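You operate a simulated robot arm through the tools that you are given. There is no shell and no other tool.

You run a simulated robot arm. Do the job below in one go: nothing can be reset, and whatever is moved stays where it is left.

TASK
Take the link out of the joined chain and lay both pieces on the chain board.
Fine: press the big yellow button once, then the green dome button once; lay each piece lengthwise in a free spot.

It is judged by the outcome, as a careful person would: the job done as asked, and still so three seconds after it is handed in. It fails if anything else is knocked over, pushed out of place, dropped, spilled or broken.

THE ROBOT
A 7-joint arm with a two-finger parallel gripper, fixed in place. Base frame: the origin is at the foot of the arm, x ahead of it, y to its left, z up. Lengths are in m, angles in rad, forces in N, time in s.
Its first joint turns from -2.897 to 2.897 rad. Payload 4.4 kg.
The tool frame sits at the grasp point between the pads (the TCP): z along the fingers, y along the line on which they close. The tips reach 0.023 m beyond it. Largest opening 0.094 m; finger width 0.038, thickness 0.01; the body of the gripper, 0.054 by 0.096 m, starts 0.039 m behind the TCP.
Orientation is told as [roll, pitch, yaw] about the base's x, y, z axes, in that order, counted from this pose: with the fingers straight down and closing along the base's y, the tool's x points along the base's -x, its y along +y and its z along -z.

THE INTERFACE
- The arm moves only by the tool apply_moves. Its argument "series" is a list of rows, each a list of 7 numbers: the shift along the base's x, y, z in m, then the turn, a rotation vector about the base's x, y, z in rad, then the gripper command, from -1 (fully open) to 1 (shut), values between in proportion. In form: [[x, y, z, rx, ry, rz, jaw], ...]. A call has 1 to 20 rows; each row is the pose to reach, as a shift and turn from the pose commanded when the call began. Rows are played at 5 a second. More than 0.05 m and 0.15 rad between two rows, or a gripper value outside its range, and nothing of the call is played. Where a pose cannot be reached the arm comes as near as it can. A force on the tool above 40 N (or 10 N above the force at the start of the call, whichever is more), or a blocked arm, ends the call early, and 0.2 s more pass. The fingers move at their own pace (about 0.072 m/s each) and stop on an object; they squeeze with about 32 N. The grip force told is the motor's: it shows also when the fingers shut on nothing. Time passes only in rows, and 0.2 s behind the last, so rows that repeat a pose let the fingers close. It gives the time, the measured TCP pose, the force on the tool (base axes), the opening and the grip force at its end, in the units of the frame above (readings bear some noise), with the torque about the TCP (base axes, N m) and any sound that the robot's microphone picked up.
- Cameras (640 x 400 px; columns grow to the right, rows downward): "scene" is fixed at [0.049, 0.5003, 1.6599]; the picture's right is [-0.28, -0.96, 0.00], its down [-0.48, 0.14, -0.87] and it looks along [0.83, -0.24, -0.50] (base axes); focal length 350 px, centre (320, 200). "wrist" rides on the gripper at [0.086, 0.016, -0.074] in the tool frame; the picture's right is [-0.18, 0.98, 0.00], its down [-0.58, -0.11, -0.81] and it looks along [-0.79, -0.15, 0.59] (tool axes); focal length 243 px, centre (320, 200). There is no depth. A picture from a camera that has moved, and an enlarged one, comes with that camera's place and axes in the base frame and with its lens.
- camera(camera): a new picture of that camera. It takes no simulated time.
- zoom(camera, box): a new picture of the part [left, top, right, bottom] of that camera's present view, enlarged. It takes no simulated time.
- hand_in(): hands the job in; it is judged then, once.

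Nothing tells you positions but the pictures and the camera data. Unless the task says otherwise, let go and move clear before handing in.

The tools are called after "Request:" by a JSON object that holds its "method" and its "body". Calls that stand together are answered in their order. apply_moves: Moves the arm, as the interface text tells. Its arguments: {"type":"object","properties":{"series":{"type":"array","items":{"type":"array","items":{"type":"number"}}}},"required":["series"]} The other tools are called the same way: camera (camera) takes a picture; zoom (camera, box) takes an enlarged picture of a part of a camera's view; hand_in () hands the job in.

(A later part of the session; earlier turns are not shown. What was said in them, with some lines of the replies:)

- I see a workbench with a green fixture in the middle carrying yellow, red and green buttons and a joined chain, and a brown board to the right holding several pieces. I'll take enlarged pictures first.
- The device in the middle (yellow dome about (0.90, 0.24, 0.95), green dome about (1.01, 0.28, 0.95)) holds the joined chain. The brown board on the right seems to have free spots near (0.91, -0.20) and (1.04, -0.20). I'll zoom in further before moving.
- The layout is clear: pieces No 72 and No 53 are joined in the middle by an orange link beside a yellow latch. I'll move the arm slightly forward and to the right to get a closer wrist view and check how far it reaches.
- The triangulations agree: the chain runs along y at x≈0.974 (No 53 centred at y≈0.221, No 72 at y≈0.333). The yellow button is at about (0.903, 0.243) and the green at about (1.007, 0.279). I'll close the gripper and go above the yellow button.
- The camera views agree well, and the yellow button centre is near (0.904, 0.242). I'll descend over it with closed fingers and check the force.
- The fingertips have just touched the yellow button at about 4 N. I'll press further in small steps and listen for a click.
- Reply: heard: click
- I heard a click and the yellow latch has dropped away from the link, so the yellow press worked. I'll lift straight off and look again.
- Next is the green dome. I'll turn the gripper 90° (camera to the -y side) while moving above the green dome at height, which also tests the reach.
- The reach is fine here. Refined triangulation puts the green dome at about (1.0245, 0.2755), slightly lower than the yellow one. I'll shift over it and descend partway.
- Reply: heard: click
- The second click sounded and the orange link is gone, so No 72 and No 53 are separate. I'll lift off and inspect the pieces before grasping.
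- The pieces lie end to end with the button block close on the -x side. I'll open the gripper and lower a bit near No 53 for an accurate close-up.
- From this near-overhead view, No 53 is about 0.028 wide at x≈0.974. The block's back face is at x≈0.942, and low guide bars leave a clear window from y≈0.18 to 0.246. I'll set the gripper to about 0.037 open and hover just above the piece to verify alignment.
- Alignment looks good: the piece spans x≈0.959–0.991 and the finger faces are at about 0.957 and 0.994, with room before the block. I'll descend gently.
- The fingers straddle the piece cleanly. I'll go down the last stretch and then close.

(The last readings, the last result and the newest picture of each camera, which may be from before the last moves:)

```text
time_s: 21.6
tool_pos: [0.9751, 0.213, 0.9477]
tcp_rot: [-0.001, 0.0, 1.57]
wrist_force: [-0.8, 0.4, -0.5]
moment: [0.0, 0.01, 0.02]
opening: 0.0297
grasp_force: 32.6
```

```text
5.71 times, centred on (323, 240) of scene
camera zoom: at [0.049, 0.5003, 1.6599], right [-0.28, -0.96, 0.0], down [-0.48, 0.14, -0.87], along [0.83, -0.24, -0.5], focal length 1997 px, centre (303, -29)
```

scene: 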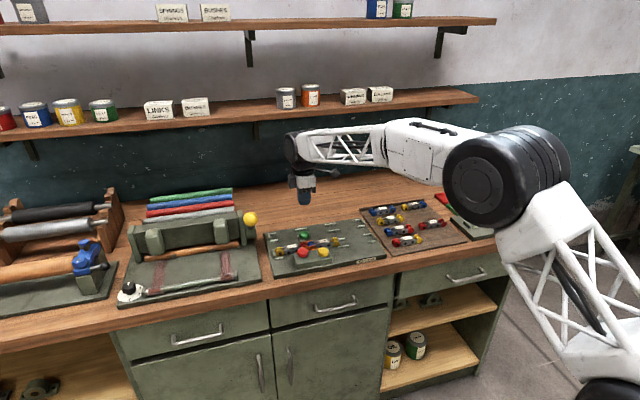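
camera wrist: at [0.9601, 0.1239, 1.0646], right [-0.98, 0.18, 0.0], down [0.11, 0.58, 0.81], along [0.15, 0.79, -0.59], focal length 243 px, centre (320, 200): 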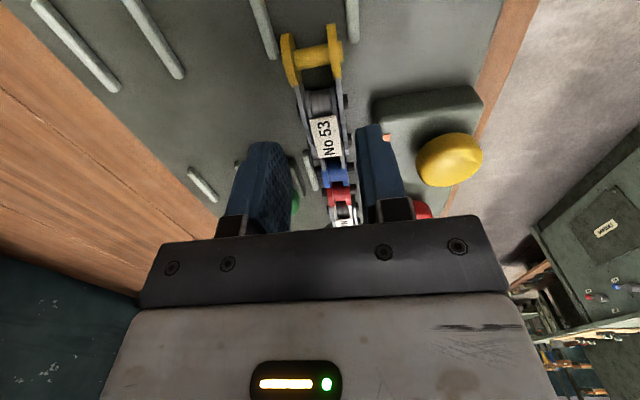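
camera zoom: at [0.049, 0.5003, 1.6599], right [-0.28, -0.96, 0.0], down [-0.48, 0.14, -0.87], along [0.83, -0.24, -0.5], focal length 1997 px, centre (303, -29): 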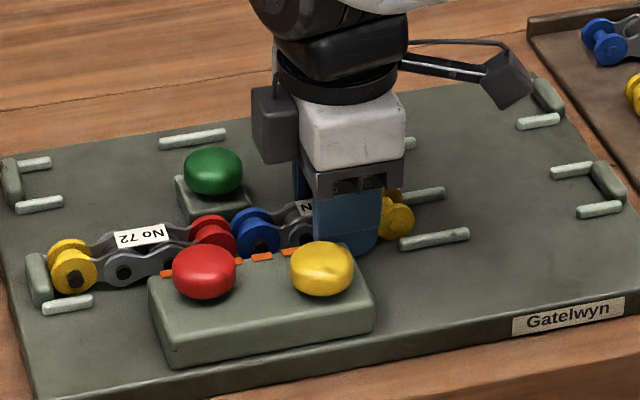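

The grip is firm at 0.030 opening with the piece undisturbed. I'll lift slowly and check it comes away alone.

Request:
{"method": "apply_moves", "body": {"series": [[0, 0, 0.004, 0, 0, 0, 1], [0, 0, 0.01, 0, 0, 0, 1], [0, 0, 0.02, 0, 0, 0, 1], [0, 0, 0.035, 0, 0, 0, 1], [0, 0, 0.035, 0, 0, 0, 1]]}}

Request:
{"method": "zoom", "body": {"camera": "wrist", "box": [220, 0, 460, 220]}}

Request:
{"method": "zoom", "body": {"camera": "scene", "box": [268, 205, 363, 275]}}

```text
time_s: 22.8
tool_pos: [0.9762, 0.2121, 0.9834]
tcp_rot: [0.0, -0.001, 1.572]
wrist_force: [0.5, -0.5, -2.5]
moment: [-0.01, -0.01, 0.0]
opening: 0.0299
grasp_force: 32.5
```

```text
1.82 times, centred on (340, 110) of wrist
camera zoom: at [0.9579, 0.1259, 1.0571], right [-0.98, 0.18, 0.0], down [0.11, 0.58, 0.81], along [0.15, 0.79, -0.59], focal length 441 px, centre (284, 364)
```

zoom: 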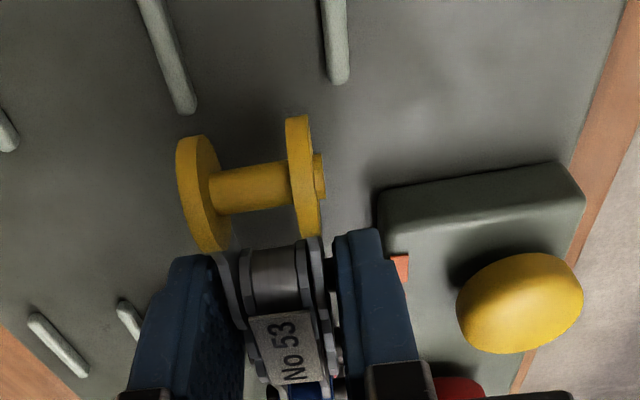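

```text
5.71 times, centred on (316, 240) of scene
camera zoom: at [0.049, 0.5003, 1.6599], right [-0.28, -0.96, 0.0], down [-0.48, 0.14, -0.87], along [0.83, -0.24, -0.5], focal length 1997 px, centre (346, -29)
```

zoom: 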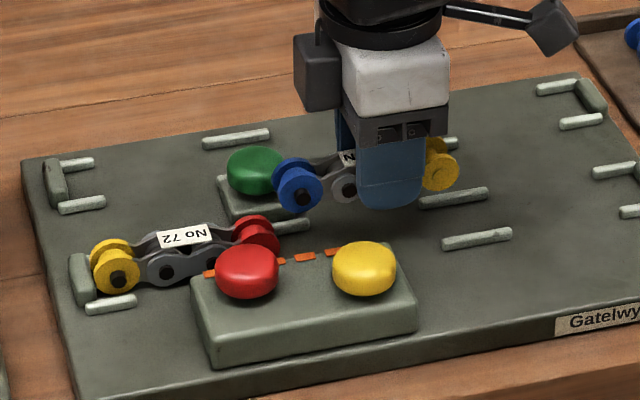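

No 53 came up alone and level. I'll raise it and carry it over to the right half of the brown board.

Request:
{"method": "apply_moves", "body": {"series": [[0, 0, 0.03, 0, 0, 0, 1], [0, -0.01, 0.06, 0, 0, 0, 1], [0, -0.03, 0.09, 0, 0, 0, 1], [0, -0.06, 0.1, 0, 0, 0, 1], [0, -0.09, 0.1, 0, 0, 0, 1], [0, -0.12, 0.1, 0, 0, 0, 1], [0, -0.15, 0.1, 0, 0, 0, 1], [0, -0.18, 0.1, 0, 0, 0, 1], [0, -0.21, 0.1, 0, 0, 0, 1], [0, -0.24, 0.1, 0, 0, 0, 1], [0, -0.27, 0.1, 0, 0, 0, 1], [0, -0.3, 0.1, 0, 0, 0, 1], [0, -0.33, 0.1, 0, 0, 0, 1], [0.005, -0.36, 0.1, 0, 0, 0, 1], [0.01, -0.39, 0.1, 0, 0, 0, 1], [0.02, -0.42, 0.1, 0, 0, 0, 1], [0.025, -0.4355, 0.1, 0, 0, 0, 1], [0.025, -0.4355, 0.1, 0, 0, 0, 1]]}}

Request:
{"method": "camera", "body": {"camera": "wrist"}}

Request:
{"method": "camera", "body": {"camera": "scene"}}

Request:
{"method": "zoom", "body": {"camera": "scene", "box": [355, 180, 475, 265]}}

```text
time_s: 26.6
tool_pos: [0.9986, -0.2223, 1.0792]
tcp_rot: [0.001, 0.001, 1.571]
wrist_force: [-0.5, 0.5, -2.7]
moment: [-0.05, 0.0, 0.01]
opening: 0.0296
grasp_force: 32.4
```

```text
taken
camera wrist: at [0.9812, -0.3092, 1.1531], right [-0.98, 0.18, 0.0], down [0.11, 0.58, 0.81], along [0.15, 0.79, -0.59], focal length 243 px, centre (320, 200)
```

wrist: 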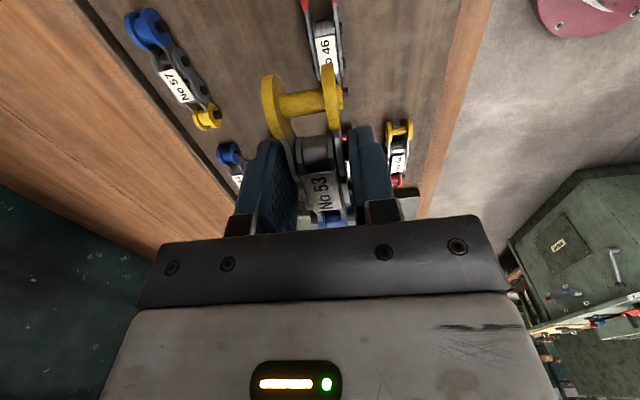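

```text
taken
```

scene: 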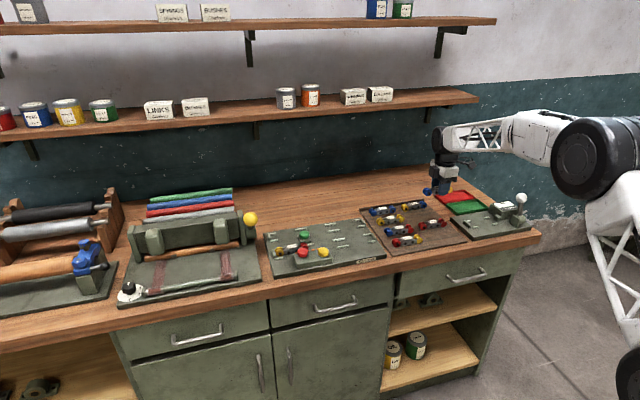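

```text
4.71 times, centred on (415, 222) of scene
camera zoom: at [0.049, 0.5003, 1.6599], right [-0.28, -0.96, 0.0], down [-0.48, 0.14, -0.87], along [0.83, -0.24, -0.5], focal length 1645 px, centre (-127, 94)
```

zoom: 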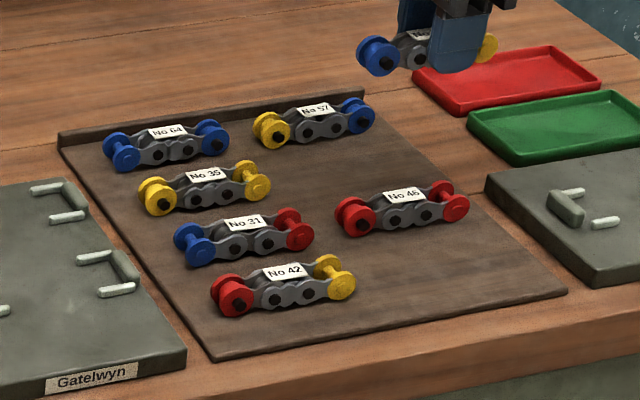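

From here the board rows are clear: No 46 is at about (0.993, -0.218) and No 57 at about (1.133, -0.217), so the gap between them is centred near (1.063, -0.218). I'll test reaching it at height.

Request:
{"method": "apply_moves", "body": {"series": [[0.02, 0.002, 0, 0, 0, 0, 1], [0.04, 0.004, 0, 0, 0, 0, 1], [0.063, 0.004, 0, 0, 0, 0, 1], [0.063, 0.004, 0, 0, 0, 0, 1], [0.063, 0.004, 0, 0, 0, 0, 1]]}}

Request:
{"method": "camera", "body": {"camera": "wrist"}}

Request:
{"method": "zoom", "body": {"camera": "scene", "box": [355, 180, 475, 265]}}

```text
time_s: 27.8
tool_pos: [1.0647, -0.2194, 1.0826]
tcp_rot: [-0.001, 0.0, 1.571]
wrist_force: [-0.6, 0.3, -2.8]
moment: [-0.02, 0.0, 0.02]
opening: 0.0299
grasp_force: 32.3
```

```text
taken
camera wrist: at [1.0469, -0.3062, 1.1562], right [-0.98, 0.18, 0.0], down [0.11, 0.58, 0.81], along [0.15, 0.79, -0.59], focal length 243 px, centre (320, 200)
```

wrist: 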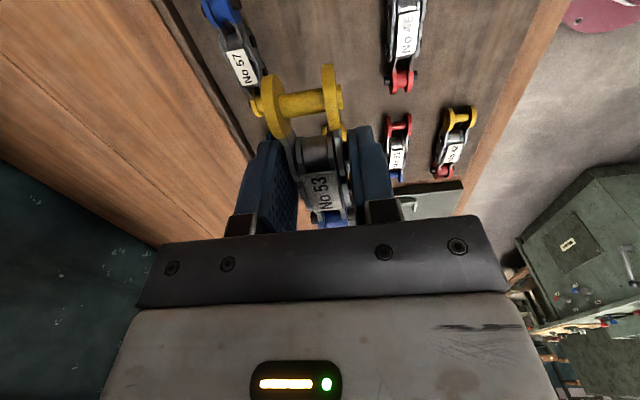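

```text
4.71 times, centred on (415, 222) of scene
camera zoom: at [0.049, 0.5003, 1.6599], right [-0.28, -0.96, 0.0], down [-0.48, 0.14, -0.87], along [0.83, -0.24, -0.5], focal length 1645 px, centre (-127, 94)
```

zoom: 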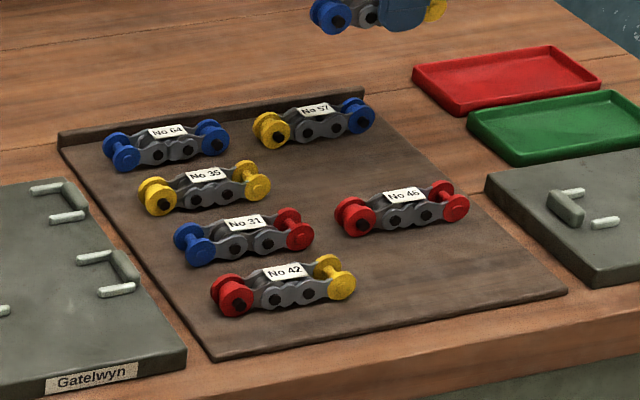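

The pose is reached. The piece's centre sits about 8 mm to +y of my grip, so I'll aim the grip at (1.0635, -0.224) and descend to just above the board.

Request:
{"method": "apply_moves", "body": {"series": [[0.0005, -0.006, -0.03, 0, 0, 0, 1], [0.0005, -0.006, -0.06, 0, 0, 0, 1], [0.0005, -0.006, -0.09, 0, 0, 0, 1], [0.0005, -0.006, -0.115, 0, 0, 0, 1], [0.0005, -0.006, -0.125, 0, 0, 0, 1], [0.0005, -0.006, -0.125, 0, 0, 0, 1]]}}

Request:
{"method": "camera", "body": {"camera": "wrist"}}

Request:
{"method": "zoom", "body": {"camera": "scene", "box": [385, 180, 475, 250]}}

```text
time_s: 29.2
tool_pos: [1.061, -0.2271, 0.9581]
tcp_rot: [-0.001, -0.001, 1.573]
wrist_force: [0.3, 0.7, -2.3]
moment: [-0.04, 0.0, 0.0]
opening: 0.0293
grasp_force: 31.8
```

```text
taken
camera wrist: at [1.0444, -0.3125, 1.0318], right [-0.98, 0.18, 0.0], down [0.11, 0.58, 0.81], along [0.15, 0.79, -0.59], focal length 243 px, centre (320, 200)
```

wrist: 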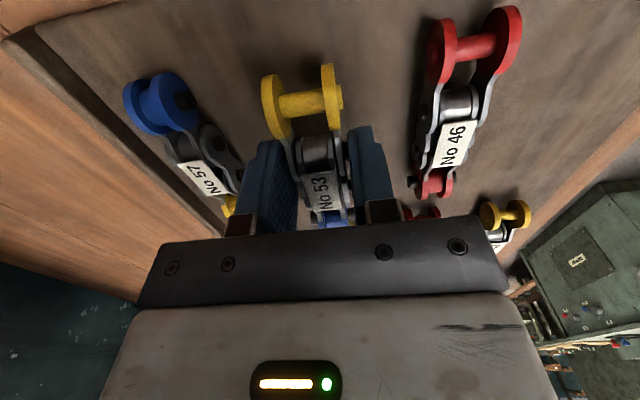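

```text
5.71 times, centred on (430, 215) of scene
camera zoom: at [0.049, 0.5003, 1.6599], right [-0.28, -0.96, 0.0], down [-0.48, 0.14, -0.87], along [0.83, -0.24, -0.5], focal length 1997 px, centre (-309, 114)
```

zoom: 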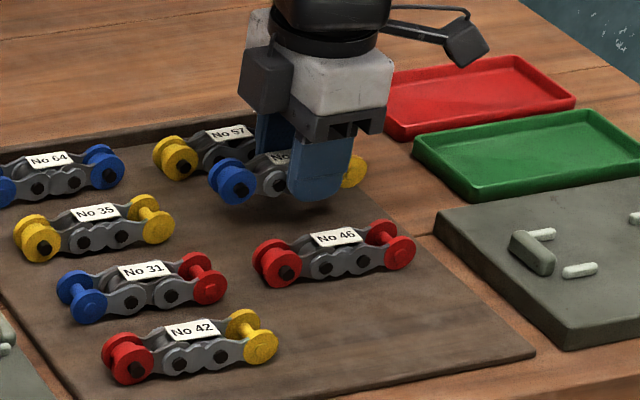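

No 53 hovers squarely in the empty slot, aligned with the No 46 and No 57 column. I'll lower in small steps and watch for contact force.

Request:
{"method": "apply_moves", "body": {"series": [[0, 0, -0.006, 0, 0, 0, 1], [0, 0, -0.012, 0, 0, 0, 1], [0, 0, -0.015, 0, 0, 0, 1], [0, 0, -0.018, 0, 0, 0, 1], [0, 0, -0.02, 0, 0, 0, 1]]}}

Request:
{"method": "zoom", "body": {"camera": "scene", "box": [385, 180, 475, 250]}}

```text
time_s: 30.4
tool_pos: [1.0626, -0.2251, 0.9357]
tcp_rot: [0.0, 0.0, 1.57]
wrist_force: [-0.3, -0.8, -3.4]
moment: [-0.03, 0.02, -0.03]
opening: 0.0298
grasp_force: 32.8
```

```text
5.71 times, centred on (430, 215) of scene
camera zoom: at [0.049, 0.5003, 1.6599], right [-0.28, -0.96, 0.0], down [-0.48, 0.14, -0.87], along [0.83, -0.24, -0.5], focal length 1997 px, centre (-309, 114)
```

zoom: 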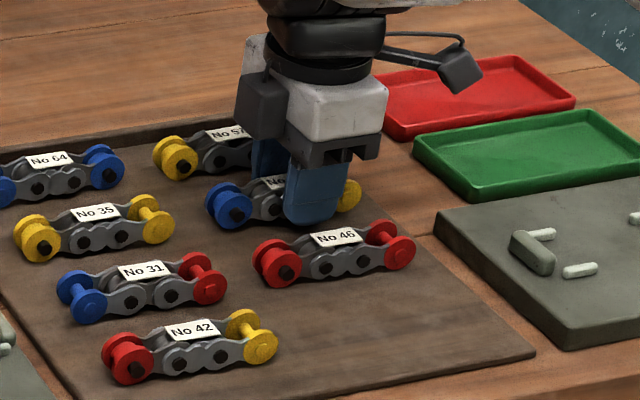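

Request:
{"method": "apply_moves", "body": {"series": [[0, 0, -0.002, 0, 0, 0, 1], [0, 0, -0.003, 0, 0, 0, 1]]}}

Request:
{"method": "zoom", "body": {"camera": "scene", "box": [395, 190, 455, 240]}}

```text
time_s: 31.0
tool_pos: [1.0639, -0.2256, 0.9343]
tcp_rot: [0.0, 0.0, 1.571]
wrist_force: [-0.6, -0.5, 1.0]
moment: [0.18, 0.04, 0.1]
opening: 0.0295
grasp_force: 31.9
```

```text
8.00 times, centred on (425, 215) of scene
camera zoom: at [0.049, 0.5003, 1.6599], right [-0.28, -0.96, 0.0], down [-0.48, 0.14, -0.87], along [0.83, -0.24, -0.5], focal length 2796 px, centre (-520, 80)
```

zoom: 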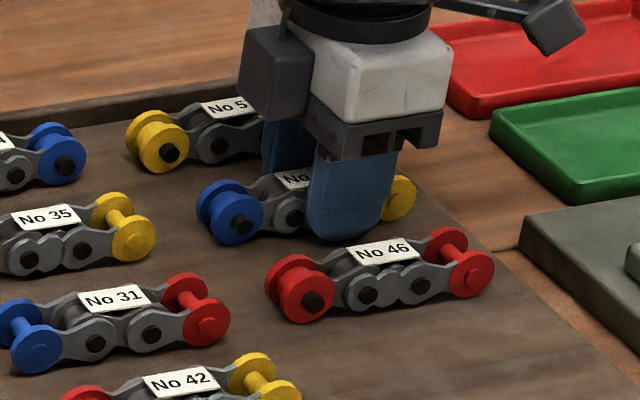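

The weight has transferred to the board, so there is light contact. I'll press 1 mm more and open the fingers to about 0.045.

Request:
{"method": "apply_moves", "body": {"series": [[0, 0, -0.001, 0, 0, 0, 1], [0, 0, -0.001, 0, 0, 0, 0.3], [0, 0, -0.001, 0, 0, 0, 0.15], [0, 0, -0.001, 0, 0, 0, 0.05], [0, 0, -0.001, 0, 0, 0, 0.05]]}}

Request:
{"method": "zoom", "body": {"camera": "scene", "box": [395, 190, 455, 240]}}

Request:
{"method": "camera", "body": {"camera": "wrist"}}

```text
time_s: 32.2
tool_pos: [1.0639, -0.2243, 0.9332]
tcp_rot: [0.0, 0.0, 1.572]
wrist_force: [-0.2, -0.4, 1.1]
moment: [0.01, -0.03, -0.01]
opening: 0.0447
grasp_force: 0.0
```

```text
8.00 times, centred on (425, 215) of scene
camera zoom: at [0.049, 0.5003, 1.6599], right [-0.28, -0.96, 0.0], down [-0.48, 0.14, -0.87], along [0.83, -0.24, -0.5], focal length 2796 px, centre (-520, 80)
```

zoom: 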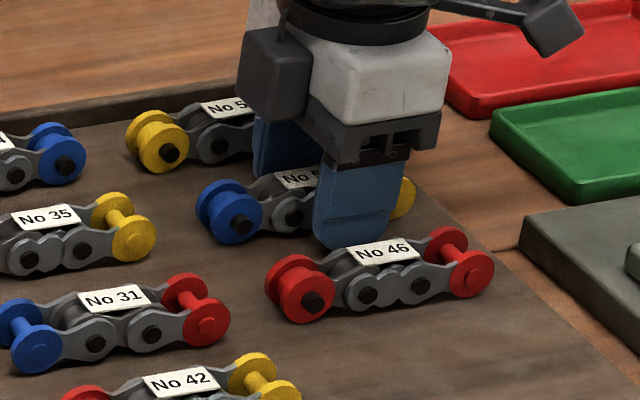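

```text
taken
camera wrist: at [1.0459, -0.312, 1.0079], right [-0.98, 0.18, 0.0], down [0.11, 0.58, 0.81], along [0.15, 0.79, -0.59], focal length 243 px, centre (320, 200)
```

wrist: 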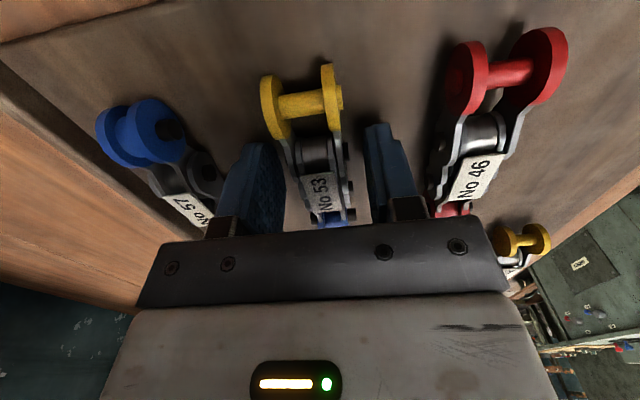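

No 53 is resting on the board and the fingers are clear of it. I'll lift straight up and verify before going back for No 72.

Request:
{"method": "apply_moves", "body": {"series": [[0, 0, 0.01, 0, 0, 0, 0.05], [0, 0, 0.03, 0, 0, 0, 0.05], [0, 0, 0.07, 0, 0, 0, 0.05], [0, 0, 0.11, 0, 0, 0, 0.05], [0, 0, 0.15, 0, 0, 0, 0.05], [0, 0, 0.15, 0, 0, 0, 0.05]]}}

Request:
{"method": "camera", "body": {"camera": "wrist"}}

Request:
{"method": "zoom", "body": {"camera": "scene", "box": [355, 180, 475, 265]}}

```text
time_s: 33.6
tool_pos: [1.0624, -0.2253, 1.0845]
tcp_rot: [0.001, 0.0, 1.572]
wrist_force: [0.1, 0.9, -0.4]
moment: [0.0, 0.04, 0.0]
opening: 0.0445
grasp_force: 0.1
```

```text
taken
camera wrist: at [1.0445, -0.3127, 1.1594], right [-0.98, 0.18, 0.0], down [0.11, 0.58, 0.81], along [0.15, 0.79, -0.59], focal length 243 px, centre (320, 200)
```

wrist: 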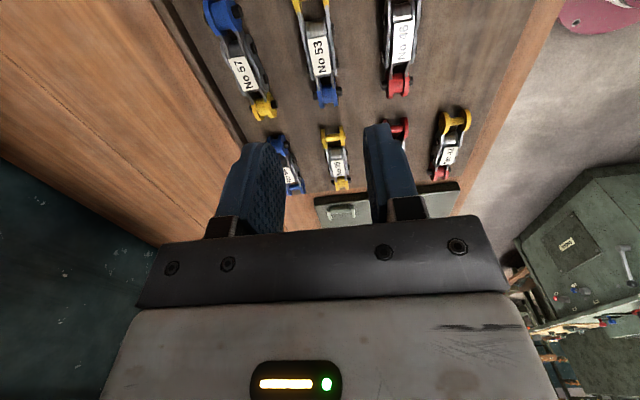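

```text
4.71 times, centred on (415, 222) of scene
camera zoom: at [0.049, 0.5003, 1.6599], right [-0.28, -0.96, 0.0], down [-0.48, 0.14, -0.87], along [0.83, -0.24, -0.5], focal length 1645 px, centre (-127, 94)
```

zoom: 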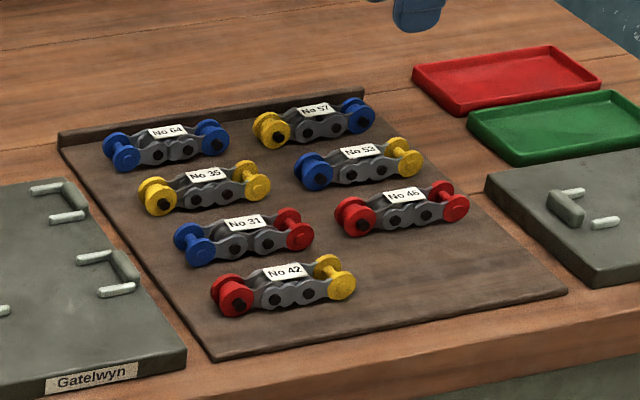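

No 53 sits neatly in its slot and nothing else moved. Now I'll go back to the device and hover near No 72 for a close look.

Request:
{"method": "apply_moves", "body": {"series": [[-0.02, 0.02, 0.01, 0, 0, 0, 0.05], [-0.04, 0.055, 0.02, 0, 0, 0, 0.05], [-0.06, 0.095, 0.02, 0, 0, 0, 0.05], [-0.075, 0.135, 0.02, 0, 0, 0, 0.1], [-0.0885, 0.175, 0.02, 0, 0, 0, 0.213], [-0.0885, 0.215, 0.02, 0, 0, 0, 0.213], [-0.0885, 0.255, 0.02, 0, 0, 0, 0.213], [-0.0885, 0.295, 0.02, 0, 0, 0, 0.213], [-0.0885, 0.335, 0.02, 0, 0, 0, 0.213], [-0.0885, 0.375, 0.02, 0, 0, 0, 0.213], [-0.0885, 0.415, 0.02, 0, 0, 0, 0.213], [-0.0885, 0.455, 0.01, 0, 0, 0, 0.213], [-0.0885, 0.49, -0.02, 0, 0, 0, 0.213], [-0.0885, 0.514, -0.042, 0, 0, 0, 0.213], [-0.0885, 0.514, -0.042, 0, 0, 0, 0.213]]}}

Request:
{"method": "camera", "body": {"camera": "wrist"}}

Request:
{"method": "zoom", "body": {"camera": "wrist", "box": [220, 0, 460, 150]}}

Request:
{"method": "zoom", "body": {"camera": "scene", "box": [253, 195, 353, 275]}}

```text
time_s: 36.8
tool_pos: [0.9724, 0.2911, 1.0429]
tcp_rot: [0.0, 0.001, 1.571]
wrist_force: [0.0, 0.8, 0.1]
moment: [-0.01, 0.02, 0.0]
opening: 0.0369
grasp_force: 0.0
```

```text
taken
camera wrist: at [0.9556, 0.2041, 1.1158], right [-0.98, 0.18, 0.0], down [0.11, 0.58, 0.81], along [0.15, 0.79, -0.59], focal length 243 px, centre (320, 200)
```

wrist: 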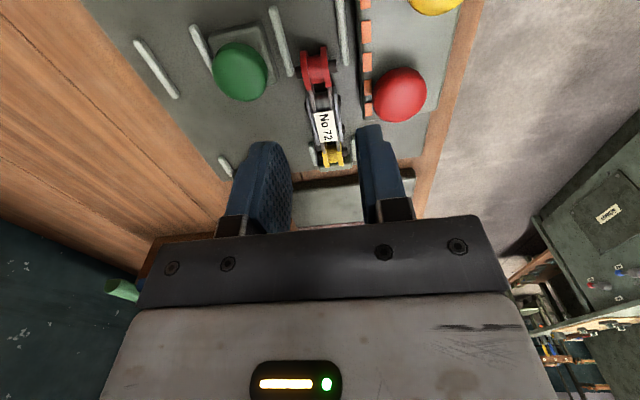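

```text
2.67 times, centred on (340, 75) of wrist
camera zoom: at [0.9556, 0.2041, 1.1158], right [-0.98, 0.18, 0.0], down [0.11, 0.58, 0.81], along [0.15, 0.79, -0.59], focal length 647 px, centre (267, 533)
```

zoom: 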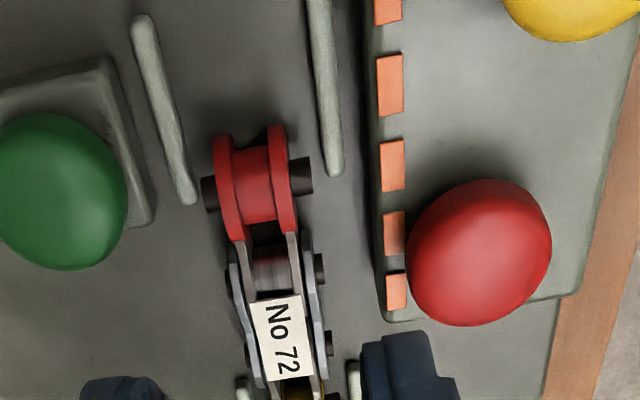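

```text
5.00 times, centred on (303, 235) of scene
camera zoom: at [0.049, 0.5003, 1.6599], right [-0.28, -0.96, 0.0], down [-0.48, 0.14, -0.87], along [0.83, -0.24, -0.5], focal length 1747 px, centre (405, 25)
```

zoom: 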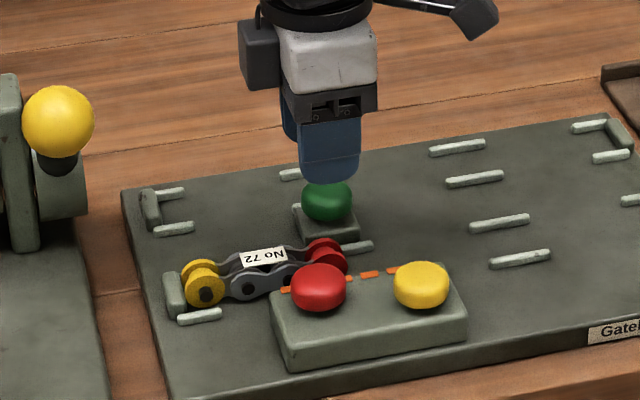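

No 72 is centred at (0.975, 0.333) with a clear finger window from y≈0.294 to 0.362. I'll position at y=0.329 and descend to just around the piece, then check.

Request:
{"method": "apply_moves", "body": {"series": [[0, 0.02, 0, 0, 0, 0, 0.213], [0, 0.039, 0, 0, 0, 0, 0.213], [0, 0.039, -0.025, 0, 0, 0, 0.213], [0, 0.039, -0.05, 0, 0, 0, 0.213], [0, 0.039, -0.05, 0, 0, 0, 0.213]]}}

Request:
{"method": "zoom", "body": {"camera": "wrist", "box": [220, 0, 460, 220]}}

Request:
{"method": "zoom", "body": {"camera": "scene", "box": [253, 195, 353, 275]}}

```text
time_s: 38.0
tool_pos: [0.9737, 0.3284, 0.9895]
tcp_rot: [0.001, -0.001, 1.571]
wrist_force: [0.1, 0.1, -0.2]
moment: [0.01, -0.04, 0.03]
opening: 0.0366
grasp_force: 0.1
```

```text
1.82 times, centred on (340, 110) of wrist
camera zoom: at [0.9572, 0.2421, 1.064], right [-0.98, 0.18, 0.0], down [0.11, 0.58, 0.81], along [0.15, 0.79, -0.59], focal length 441 px, centre (284, 364)
```

zoom: 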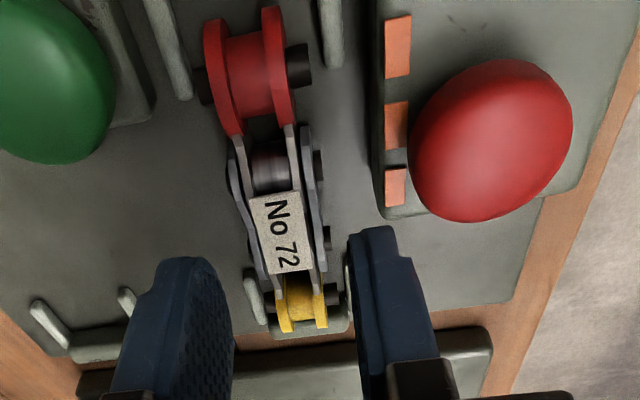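

```text
5.00 times, centred on (303, 235) of scene
camera zoom: at [0.049, 0.5003, 1.6599], right [-0.28, -0.96, 0.0], down [-0.48, 0.14, -0.87], along [0.83, -0.24, -0.5], focal length 1747 px, centre (405, 25)
```

zoom: 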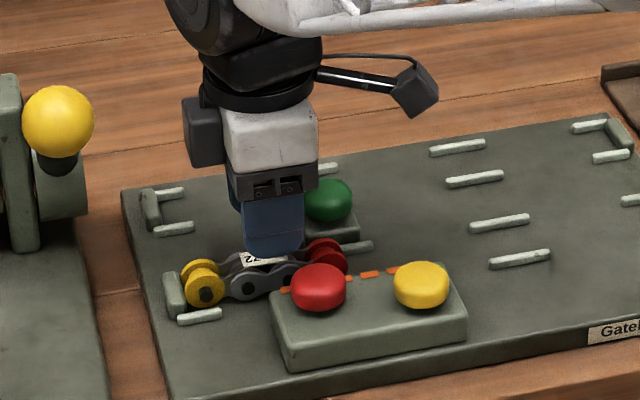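

Request:
{"method": "apply_moves", "body": {"series": [[-0.0005, 0, -0.01, 0, 0, 0, 0.213], [-0.0005, 0, -0.018, 0, 0, 0, 0.213], [-0.0005, 0, -0.026, 0, 0, 0, 0.213], [-0.0005, 0, -0.032, 0, 0, 0, 0.213], [-0.0005, 0, -0.032, 0, 0, 0, 0.213]]}}

Request:
{"method": "zoom", "body": {"camera": "wrist", "box": [220, 0, 460, 220]}}

Request:
{"method": "zoom", "body": {"camera": "scene", "box": [268, 215, 338, 270]}}

```text
time_s: 39.2
tool_pos: [0.9733, 0.3284, 0.9595]
tcp_rot: [0.0, 0.001, 1.571]
wrist_force: [0.4, -0.5, 0.3]
moment: [0.0, 0.02, -0.01]
opening: 0.0372
grasp_force: 0.1
```

```text
1.82 times, centred on (340, 110) of wrist
camera zoom: at [0.9559, 0.2411, 1.0331], right [-0.98, 0.18, 0.0], down [0.11, 0.58, 0.81], along [0.15, 0.79, -0.59], focal length 441 px, centre (284, 364)
```

zoom: 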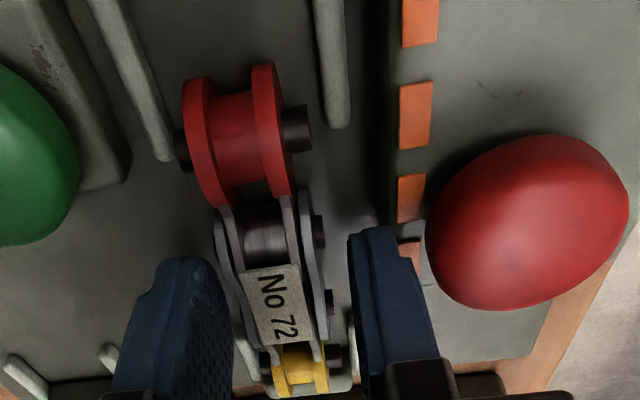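

```text
7.27 times, centred on (303, 242) of scene
camera zoom: at [0.049, 0.5003, 1.6599], right [-0.28, -0.96, 0.0], down [-0.48, 0.14, -0.87], along [0.83, -0.24, -0.5], focal length 2542 px, centre (444, -109)
```

zoom: 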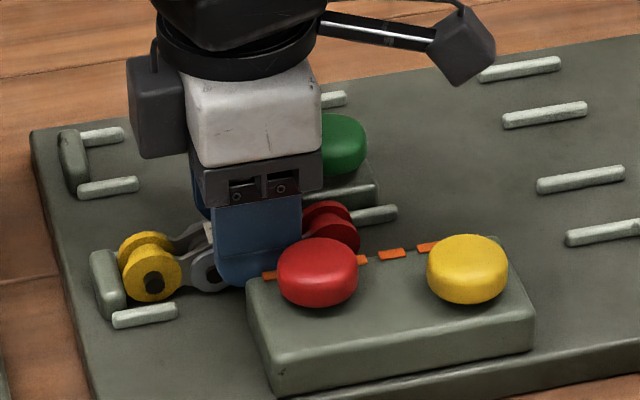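

The fingers are straddling No 72 with clearance on both sides. I'll finish the descent and then close.

Request:
{"method": "apply_moves", "body": {"series": [[0, 0, -0.005, 0, 0, 0, 0.213], [0, 0, -0.009, 0, 0, 0, 0.213], [0, 0, -0.012, 0, 0, 0, 0.213], [0, 0, -0.012, 0, 0, 0, 0.213]]}}

Request:
{"method": "zoom", "body": {"camera": "wrist", "box": [220, 0, 460, 220]}}

```text
time_s: 40.2
tool_pos: [0.974, 0.3271, 0.9488]
tcp_rot: [0.001, -0.001, 1.571]
wrist_force: [-0.5, -0.6, -0.3]
moment: [-0.05, 0.01, -0.02]
opening: 0.0372
grasp_force: 0.0
```

```text
1.82 times, centred on (340, 110) of wrist
camera zoom: at [0.9571, 0.241, 1.0226], right [-0.98, 0.18, 0.0], down [0.11, 0.58, 0.81], along [0.15, 0.79, -0.59], focal length 441 px, centre (284, 364)
```

zoom: 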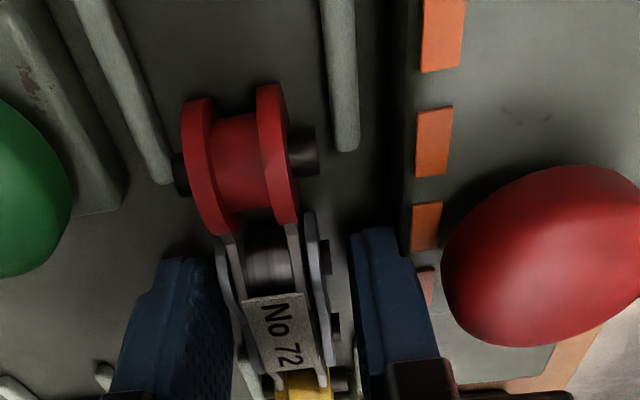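

Request:
{"method": "apply_moves", "body": {"series": [[0, 0, 0, 0, 0, 0, 1], [0, 0, 0, 0, 0, 0, 1], [0, 0, 0, 0, 0, 0, 1]]}}

Request:
{"method": "zoom", "body": {"camera": "wrist", "box": [220, 0, 460, 220]}}

```text
time_s: 41.0
tool_pos: [0.9745, 0.327, 0.9482]
tcp_rot: [0.0, 0.0, 1.57]
wrist_force: [0.0, 0.3, 0.9]
moment: [0.02, 0.07, 0.02]
opening: 0.0296
grasp_force: 31.9
```

```text
1.82 times, centred on (340, 110) of wrist
camera zoom: at [0.9571, 0.241, 1.0227], right [-0.98, 0.18, 0.0], down [0.11, 0.58, 0.81], along [0.15, 0.79, -0.59], focal length 441 px, centre (284, 364)
```

zoom: 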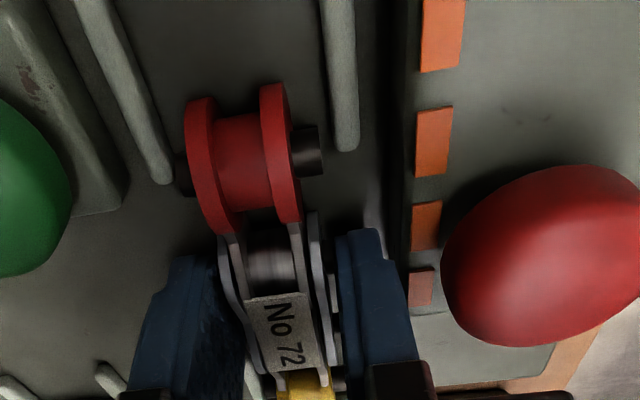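

No 72 is gripped at the same 0.030 opening. I'll lift it slowly and check it comes up clean.

Request:
{"method": "apply_moves", "body": {"series": [[0, 0, 0.004, 0, 0, 0, 1], [0, 0, 0.01, 0, 0, 0, 1], [0, 0, 0.02, 0, 0, 0, 1], [0, 0, 0.04, 0, 0, 0, 1], [0, 0, 0.07, 0, 0, 0, 1], [0, 0, 0.07, 0, 0, 0, 1]]}}

Request:
{"method": "zoom", "body": {"camera": "wrist", "box": [220, 0, 460, 220]}}

Request:
{"method": "zoom", "body": {"camera": "scene", "box": [253, 195, 353, 275]}}

```text
time_s: 42.4
tool_pos: [0.9739, 0.3295, 1.0192]
tcp_rot: [0.0, -0.001, 1.572]
wrist_force: [0.0, -0.8, -1.8]
moment: [-0.01, 0.0, -0.01]
opening: 0.0297
grasp_force: 32.6
```

```text
1.82 times, centred on (340, 110) of wrist
camera zoom: at [0.9564, 0.2425, 1.0929], right [-0.98, 0.18, 0.0], down [0.11, 0.58, 0.81], along [0.15, 0.79, -0.59], focal length 441 px, centre (284, 364)
```

zoom: 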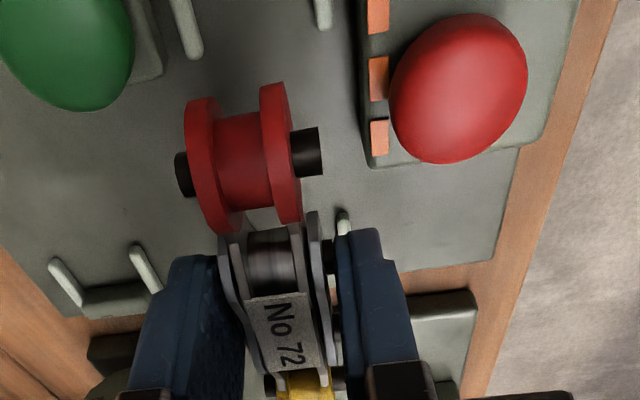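

```text
5.00 times, centred on (303, 235) of scene
camera zoom: at [0.049, 0.5003, 1.6599], right [-0.28, -0.96, 0.0], down [-0.48, 0.14, -0.87], along [0.83, -0.24, -0.5], focal length 1747 px, centre (405, 25)
```

zoom: 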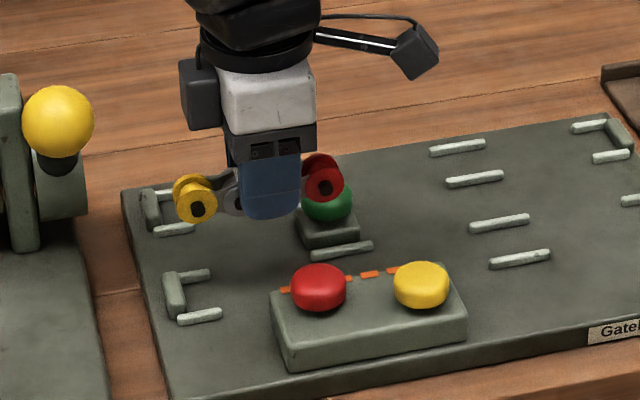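

No 72 came up cleanly. I'll raise it and carry it across to the front-right free spot near (0.922, -0.216).

Request:
{"method": "apply_moves", "body": {"series": [[0, 0, 0.03, 0, 0, 0, 1], [0, -0.01, 0.06, 0, 0, 0, 1], [0, -0.035, 0.073, 0, 0, 0, 1], [0, -0.07, 0.073, 0, 0, 0, 1], [0, -0.105, 0.073, 0, 0, 0, 1], [0, -0.14, 0.073, 0, 0, 0, 1], [0, -0.175, 0.073, 0, 0, 0, 1], [-0.005, -0.21, 0.073, 0, 0, 0, 1], [-0.01, -0.245, 0.073, 0, 0, 0, 1], [-0.015, -0.28, 0.073, 0, 0, 0, 1], [-0.02, -0.315, 0.073, 0, 0, 0, 1], [-0.025, -0.35, 0.073, 0, 0, 0, 1], [-0.03, -0.385, 0.073, 0, 0, 0, 1], [-0.035, -0.42, 0.073, 0, 0, 0, 1], [-0.04, -0.455, 0.073, 0, 0, 0, 1], [-0.045, -0.49, 0.073, 0, 0, 0, 1], [-0.05, -0.525, 0.073, 0, 0, 0, 1], [-0.0525, -0.5495, 0.073, 0, 0, 0, 1], [-0.0525, -0.5495, 0.073, 0, 0, 0, 1]]}}

Request:
{"method": "camera", "body": {"camera": "wrist"}}

Request:
{"method": "zoom", "body": {"camera": "scene", "box": [355, 165, 495, 265]}}

```text
time_s: 46.4
tool_pos: [0.92, -0.2221, 1.0911]
tcp_rot: [0.001, -0.001, 1.569]
wrist_force: [-0.2, 0.4, -1.3]
moment: [-0.01, 0.0, -0.05]
opening: 0.0298
grasp_force: 32.2
```

```text
taken
camera wrist: at [0.9037, -0.309, 1.1663], right [-0.98, 0.18, 0.0], down [0.11, 0.58, 0.81], along [0.15, 0.79, -0.59], focal length 243 px, centre (320, 200)
```

wrist: 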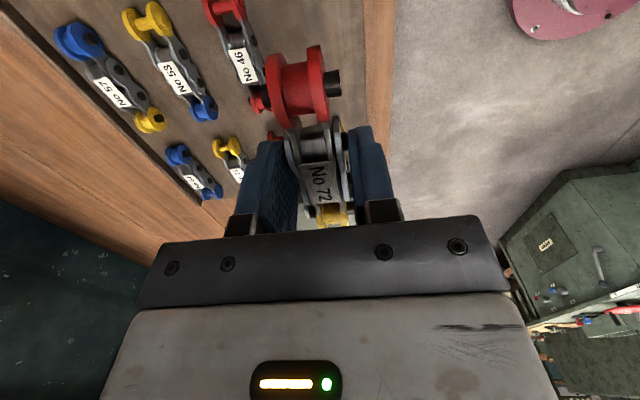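

```text
4.00 times, centred on (425, 215) of scene
camera zoom: at [0.049, 0.5003, 1.6599], right [-0.28, -0.96, 0.0], down [-0.48, 0.14, -0.87], along [0.83, -0.24, -0.5], focal length 1398 px, centre (-100, 140)
```

zoom: 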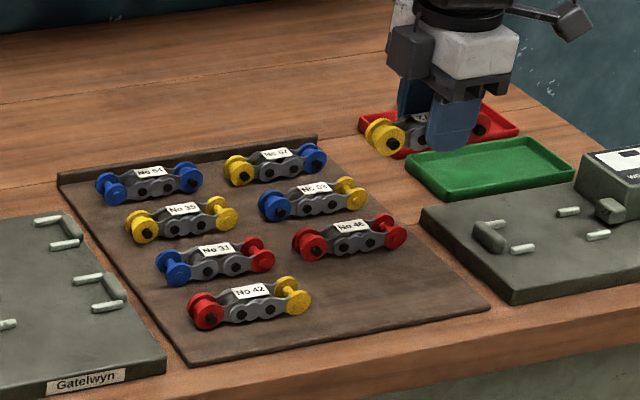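

The spot is clear and No 53 still sits properly. I'll descend to just above the board.

Request:
{"method": "apply_moves", "body": {"series": [[0, 0, -0.03, 0, 0, 0, 1], [0, 0, -0.06, 0, 0, 0, 1], [0, 0, -0.09, 0, 0, 0, 1], [0, 0, -0.12, 0, 0, 0, 1], [0, 0, -0.135, 0, 0, 0, 1], [0, 0, -0.135, 0, 0, 0, 1]]}}

Request:
{"method": "camera", "body": {"camera": "wrist"}}

Request:
{"method": "zoom", "body": {"camera": "scene", "box": [385, 190, 495, 265]}}

```text
time_s: 47.8
tool_pos: [0.9204, -0.2225, 0.9566]
tcp_rot: [0.001, -0.001, 1.57]
wrist_force: [0.7, -0.9, -1.7]
moment: [0.01, -0.03, -0.02]
opening: 0.0297
grasp_force: 32.6
```

```text
taken
camera wrist: at [0.9041, -0.3093, 1.0308], right [-0.98, 0.18, 0.0], down [0.11, 0.58, 0.81], along [0.15, 0.79, -0.59], focal length 243 px, centre (320, 200)
```

wrist: 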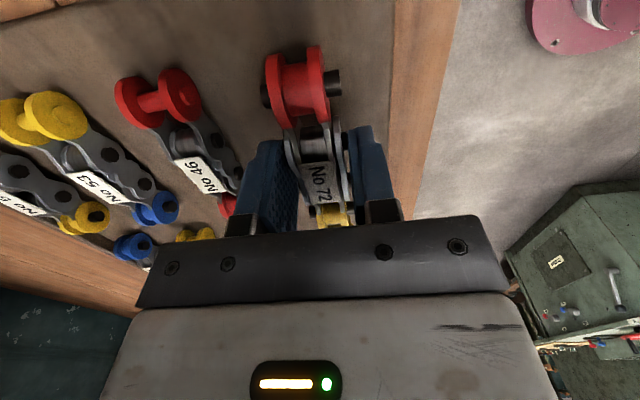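

```text
5.33 times, centred on (440, 228) of scene
camera zoom: at [0.049, 0.5003, 1.6599], right [-0.28, -0.96, 0.0], down [-0.48, 0.14, -0.87], along [0.83, -0.24, -0.5], focal length 1864 px, centre (-320, 53)
```

zoom: 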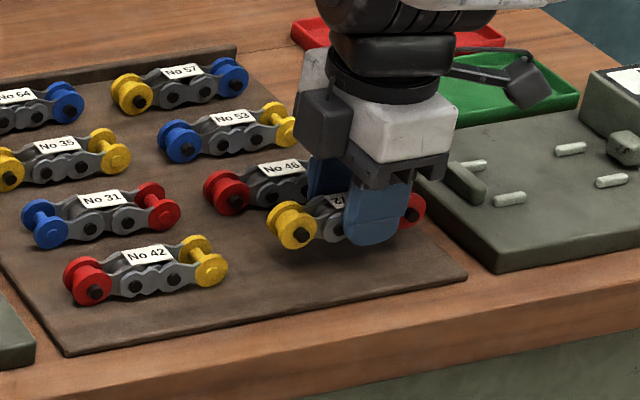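

Request:
{"method": "apply_moves", "body": {"series": [[0, 0, -0.006, 0, 0, 0, 1], [0, 0, -0.012, 0, 0, 0, 1], [0, 0, -0.016, 0, 0, 0, 1], [0, 0, -0.018, 0, 0, 0, 1], [0, 0, -0.0195, 0, 0, 0, 1]]}}

Request:
{"method": "zoom", "body": {"camera": "scene", "box": [385, 190, 495, 265]}}

```text
time_s: 49.0
tool_pos: [0.922, -0.2215, 0.9362]
tcp_rot: [-0.002, 0.001, 1.57]
wrist_force: [0.3, 0.8, 5.0]
moment: [0.29, 0.12, 0.02]
opening: 0.0294
grasp_force: 32.4
```

```text
5.33 times, centred on (440, 228) of scene
camera zoom: at [0.049, 0.5003, 1.6599], right [-0.28, -0.96, 0.0], down [-0.48, 0.14, -0.87], along [0.83, -0.24, -0.5], focal length 1864 px, centre (-320, 53)
```

zoom: 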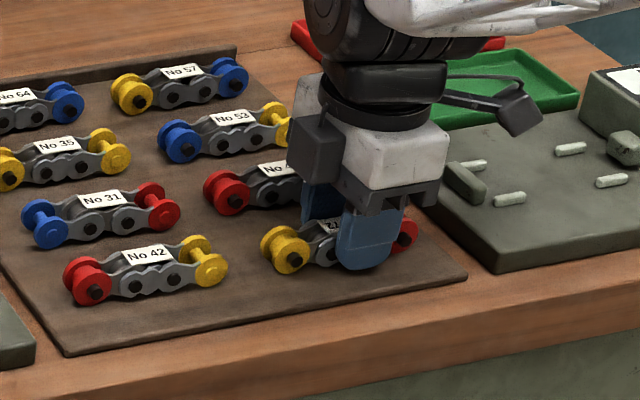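

The piece is in contact with the board at about 5 N. I'll release by opening the fingers to about 0.045.

Request:
{"method": "apply_moves", "body": {"series": [[0, 0, 0, 0, 0, 0, 0.3], [0, 0, 0, 0, 0, 0, 0.15], [0, 0, 0, 0, 0, 0, 0.05], [0, 0, 0, 0, 0, 0, 0.05]]}}

Request:
{"method": "zoom", "body": {"camera": "scene", "box": [385, 190, 495, 265]}}

Request:
{"method": "camera", "body": {"camera": "wrist"}}

```text
time_s: 50.0
tool_pos: [0.9219, -0.2209, 0.9358]
tcp_rot: [0.001, 0.001, 1.57]
wrist_force: [0.0, 0.2, 0.6]
moment: [0.01, -0.04, 0.03]
opening: 0.0448
grasp_force: 0.1
```

```text
5.33 times, centred on (440, 228) of scene
camera zoom: at [0.049, 0.5003, 1.6599], right [-0.28, -0.96, 0.0], down [-0.48, 0.14, -0.87], along [0.83, -0.24, -0.5], focal length 1864 px, centre (-320, 53)
```

zoom: 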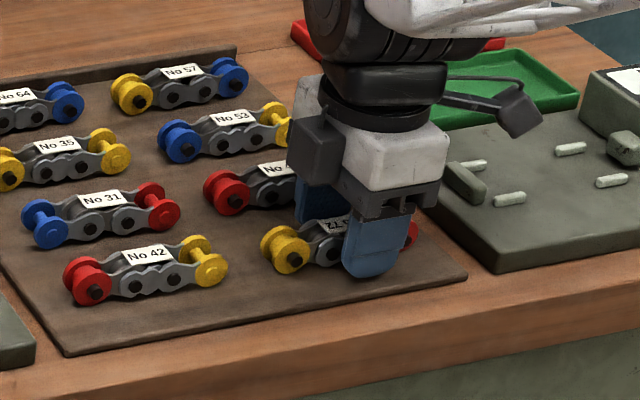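

```text
taken
camera wrist: at [0.9041, -0.3081, 1.0099], right [-0.98, 0.18, 0.0], down [0.11, 0.58, 0.81], along [0.15, 0.79, -0.59], focal length 243 px, centre (320, 200)
```

wrist: 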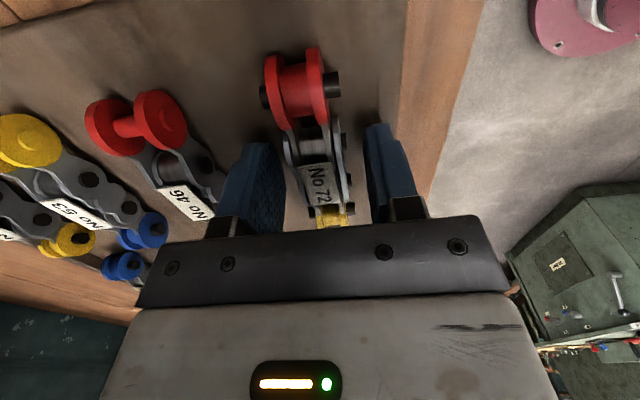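

No 72 is released and resting on the board. I'll lift straight up, then back away clear of the work.

Request:
{"method": "apply_moves", "body": {"series": [[0, 0, 0.01, 0, 0, 0, 0.05], [0, 0, 0.03, 0, 0, 0, 0.05], [0, 0, 0.07, 0, 0, 0, 0.05], [0, 0, 0.11, 0, 0, 0, 0.05], [0, 0, 0.15, 0, 0, 0, 0.05], [-0.03, 0.02, 0.18, 0, 0, 0, 0.05], [-0.06, 0.04, 0.21, 0, 0, 0, 0.05], [-0.09, 0.06, 0.24, 0, 0, 0, 0.05], [-0.12, 0.08, 0.26, 0, 0, 0, 0.05], [-0.12, 0.08, 0.26, 0, 0, 0, 0.05]]}}

Request:
{"method": "camera", "body": {"camera": "scene"}}

Request:
{"method": "zoom", "body": {"camera": "scene", "box": [355, 180, 475, 265]}}

Request:
{"method": "zoom", "body": {"camera": "scene", "box": [255, 205, 385, 285]}}

```text
time_s: 52.2
tool_pos: [0.8015, -0.1418, 1.1965]
tcp_rot: [0.001, -0.001, 1.572]
wrist_force: [0.0, 0.0, 0.3]
moment: [0.0, -0.02, 0.02]
opening: 0.0445
grasp_force: 0.0
```

```text
taken
```

scene: 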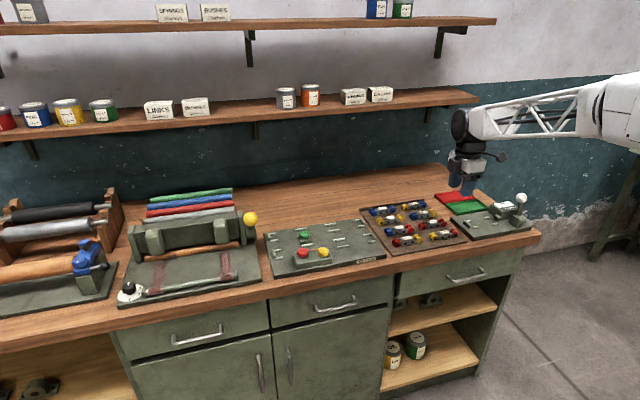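

```text
4.71 times, centred on (415, 222) of scene
camera zoom: at [0.049, 0.5003, 1.6599], right [-0.28, -0.96, 0.0], down [-0.48, 0.14, -0.87], along [0.83, -0.24, -0.5], focal length 1645 px, centre (-127, 94)
```

zoom: 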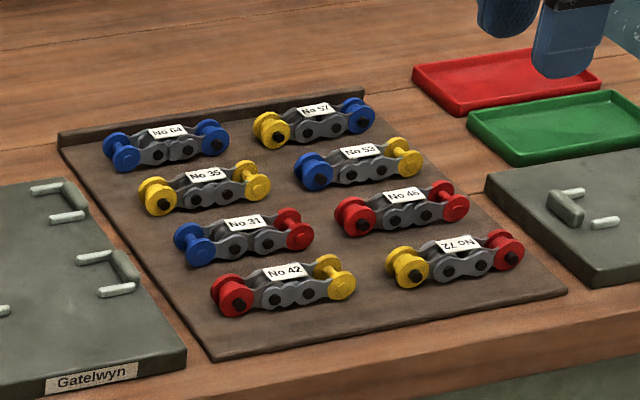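

```text
4.92 times, centred on (320, 245) of scene
camera zoom: at [0.049, 0.5003, 1.6599], right [-0.28, -0.96, 0.0], down [-0.48, 0.14, -0.87], along [0.83, -0.24, -0.5], focal length 1720 px, centre (320, -22)
```

zoom: 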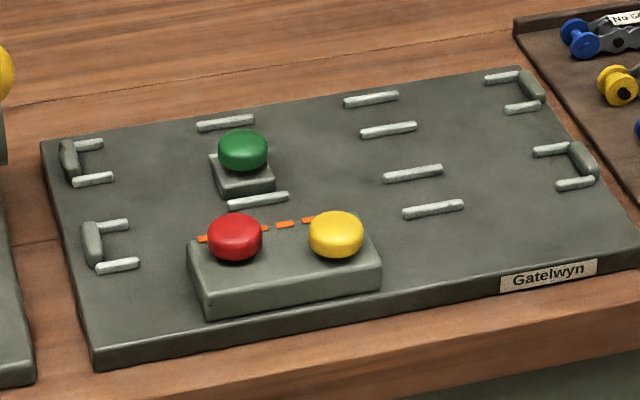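

Both pieces lie lengthwise in the two slots that were free on the chain board. The device is empty, the link is out, nothing else has moved, and the arm is clear, so I'm handing the job in.

Request:
{"method": "hand_in", "body": {}}

```text
The job is handed in.
```

The link is out of the chain, and both pieces, No 53 and No 72, now lie lengthwise on the brown chain board. The job is handed in; I have not seen a verdict yet.

- **Buttons:** I pressed the yellow button once and then the green dome once. Each gave a single click. The latch dropped away after the yellow, and the orange link disappeared after the green.
- **No 53:** it is in the right-hand column, between No 57 and No 46.
- **No 72:** it is in the front-right spot. Its label reads upside down compared with the others, because I laid it down the way it sat in the device.
- **Everything else:** the last pictures show nothing else moved or knocked over, and the arm is clear of the work with nothing in its grip.
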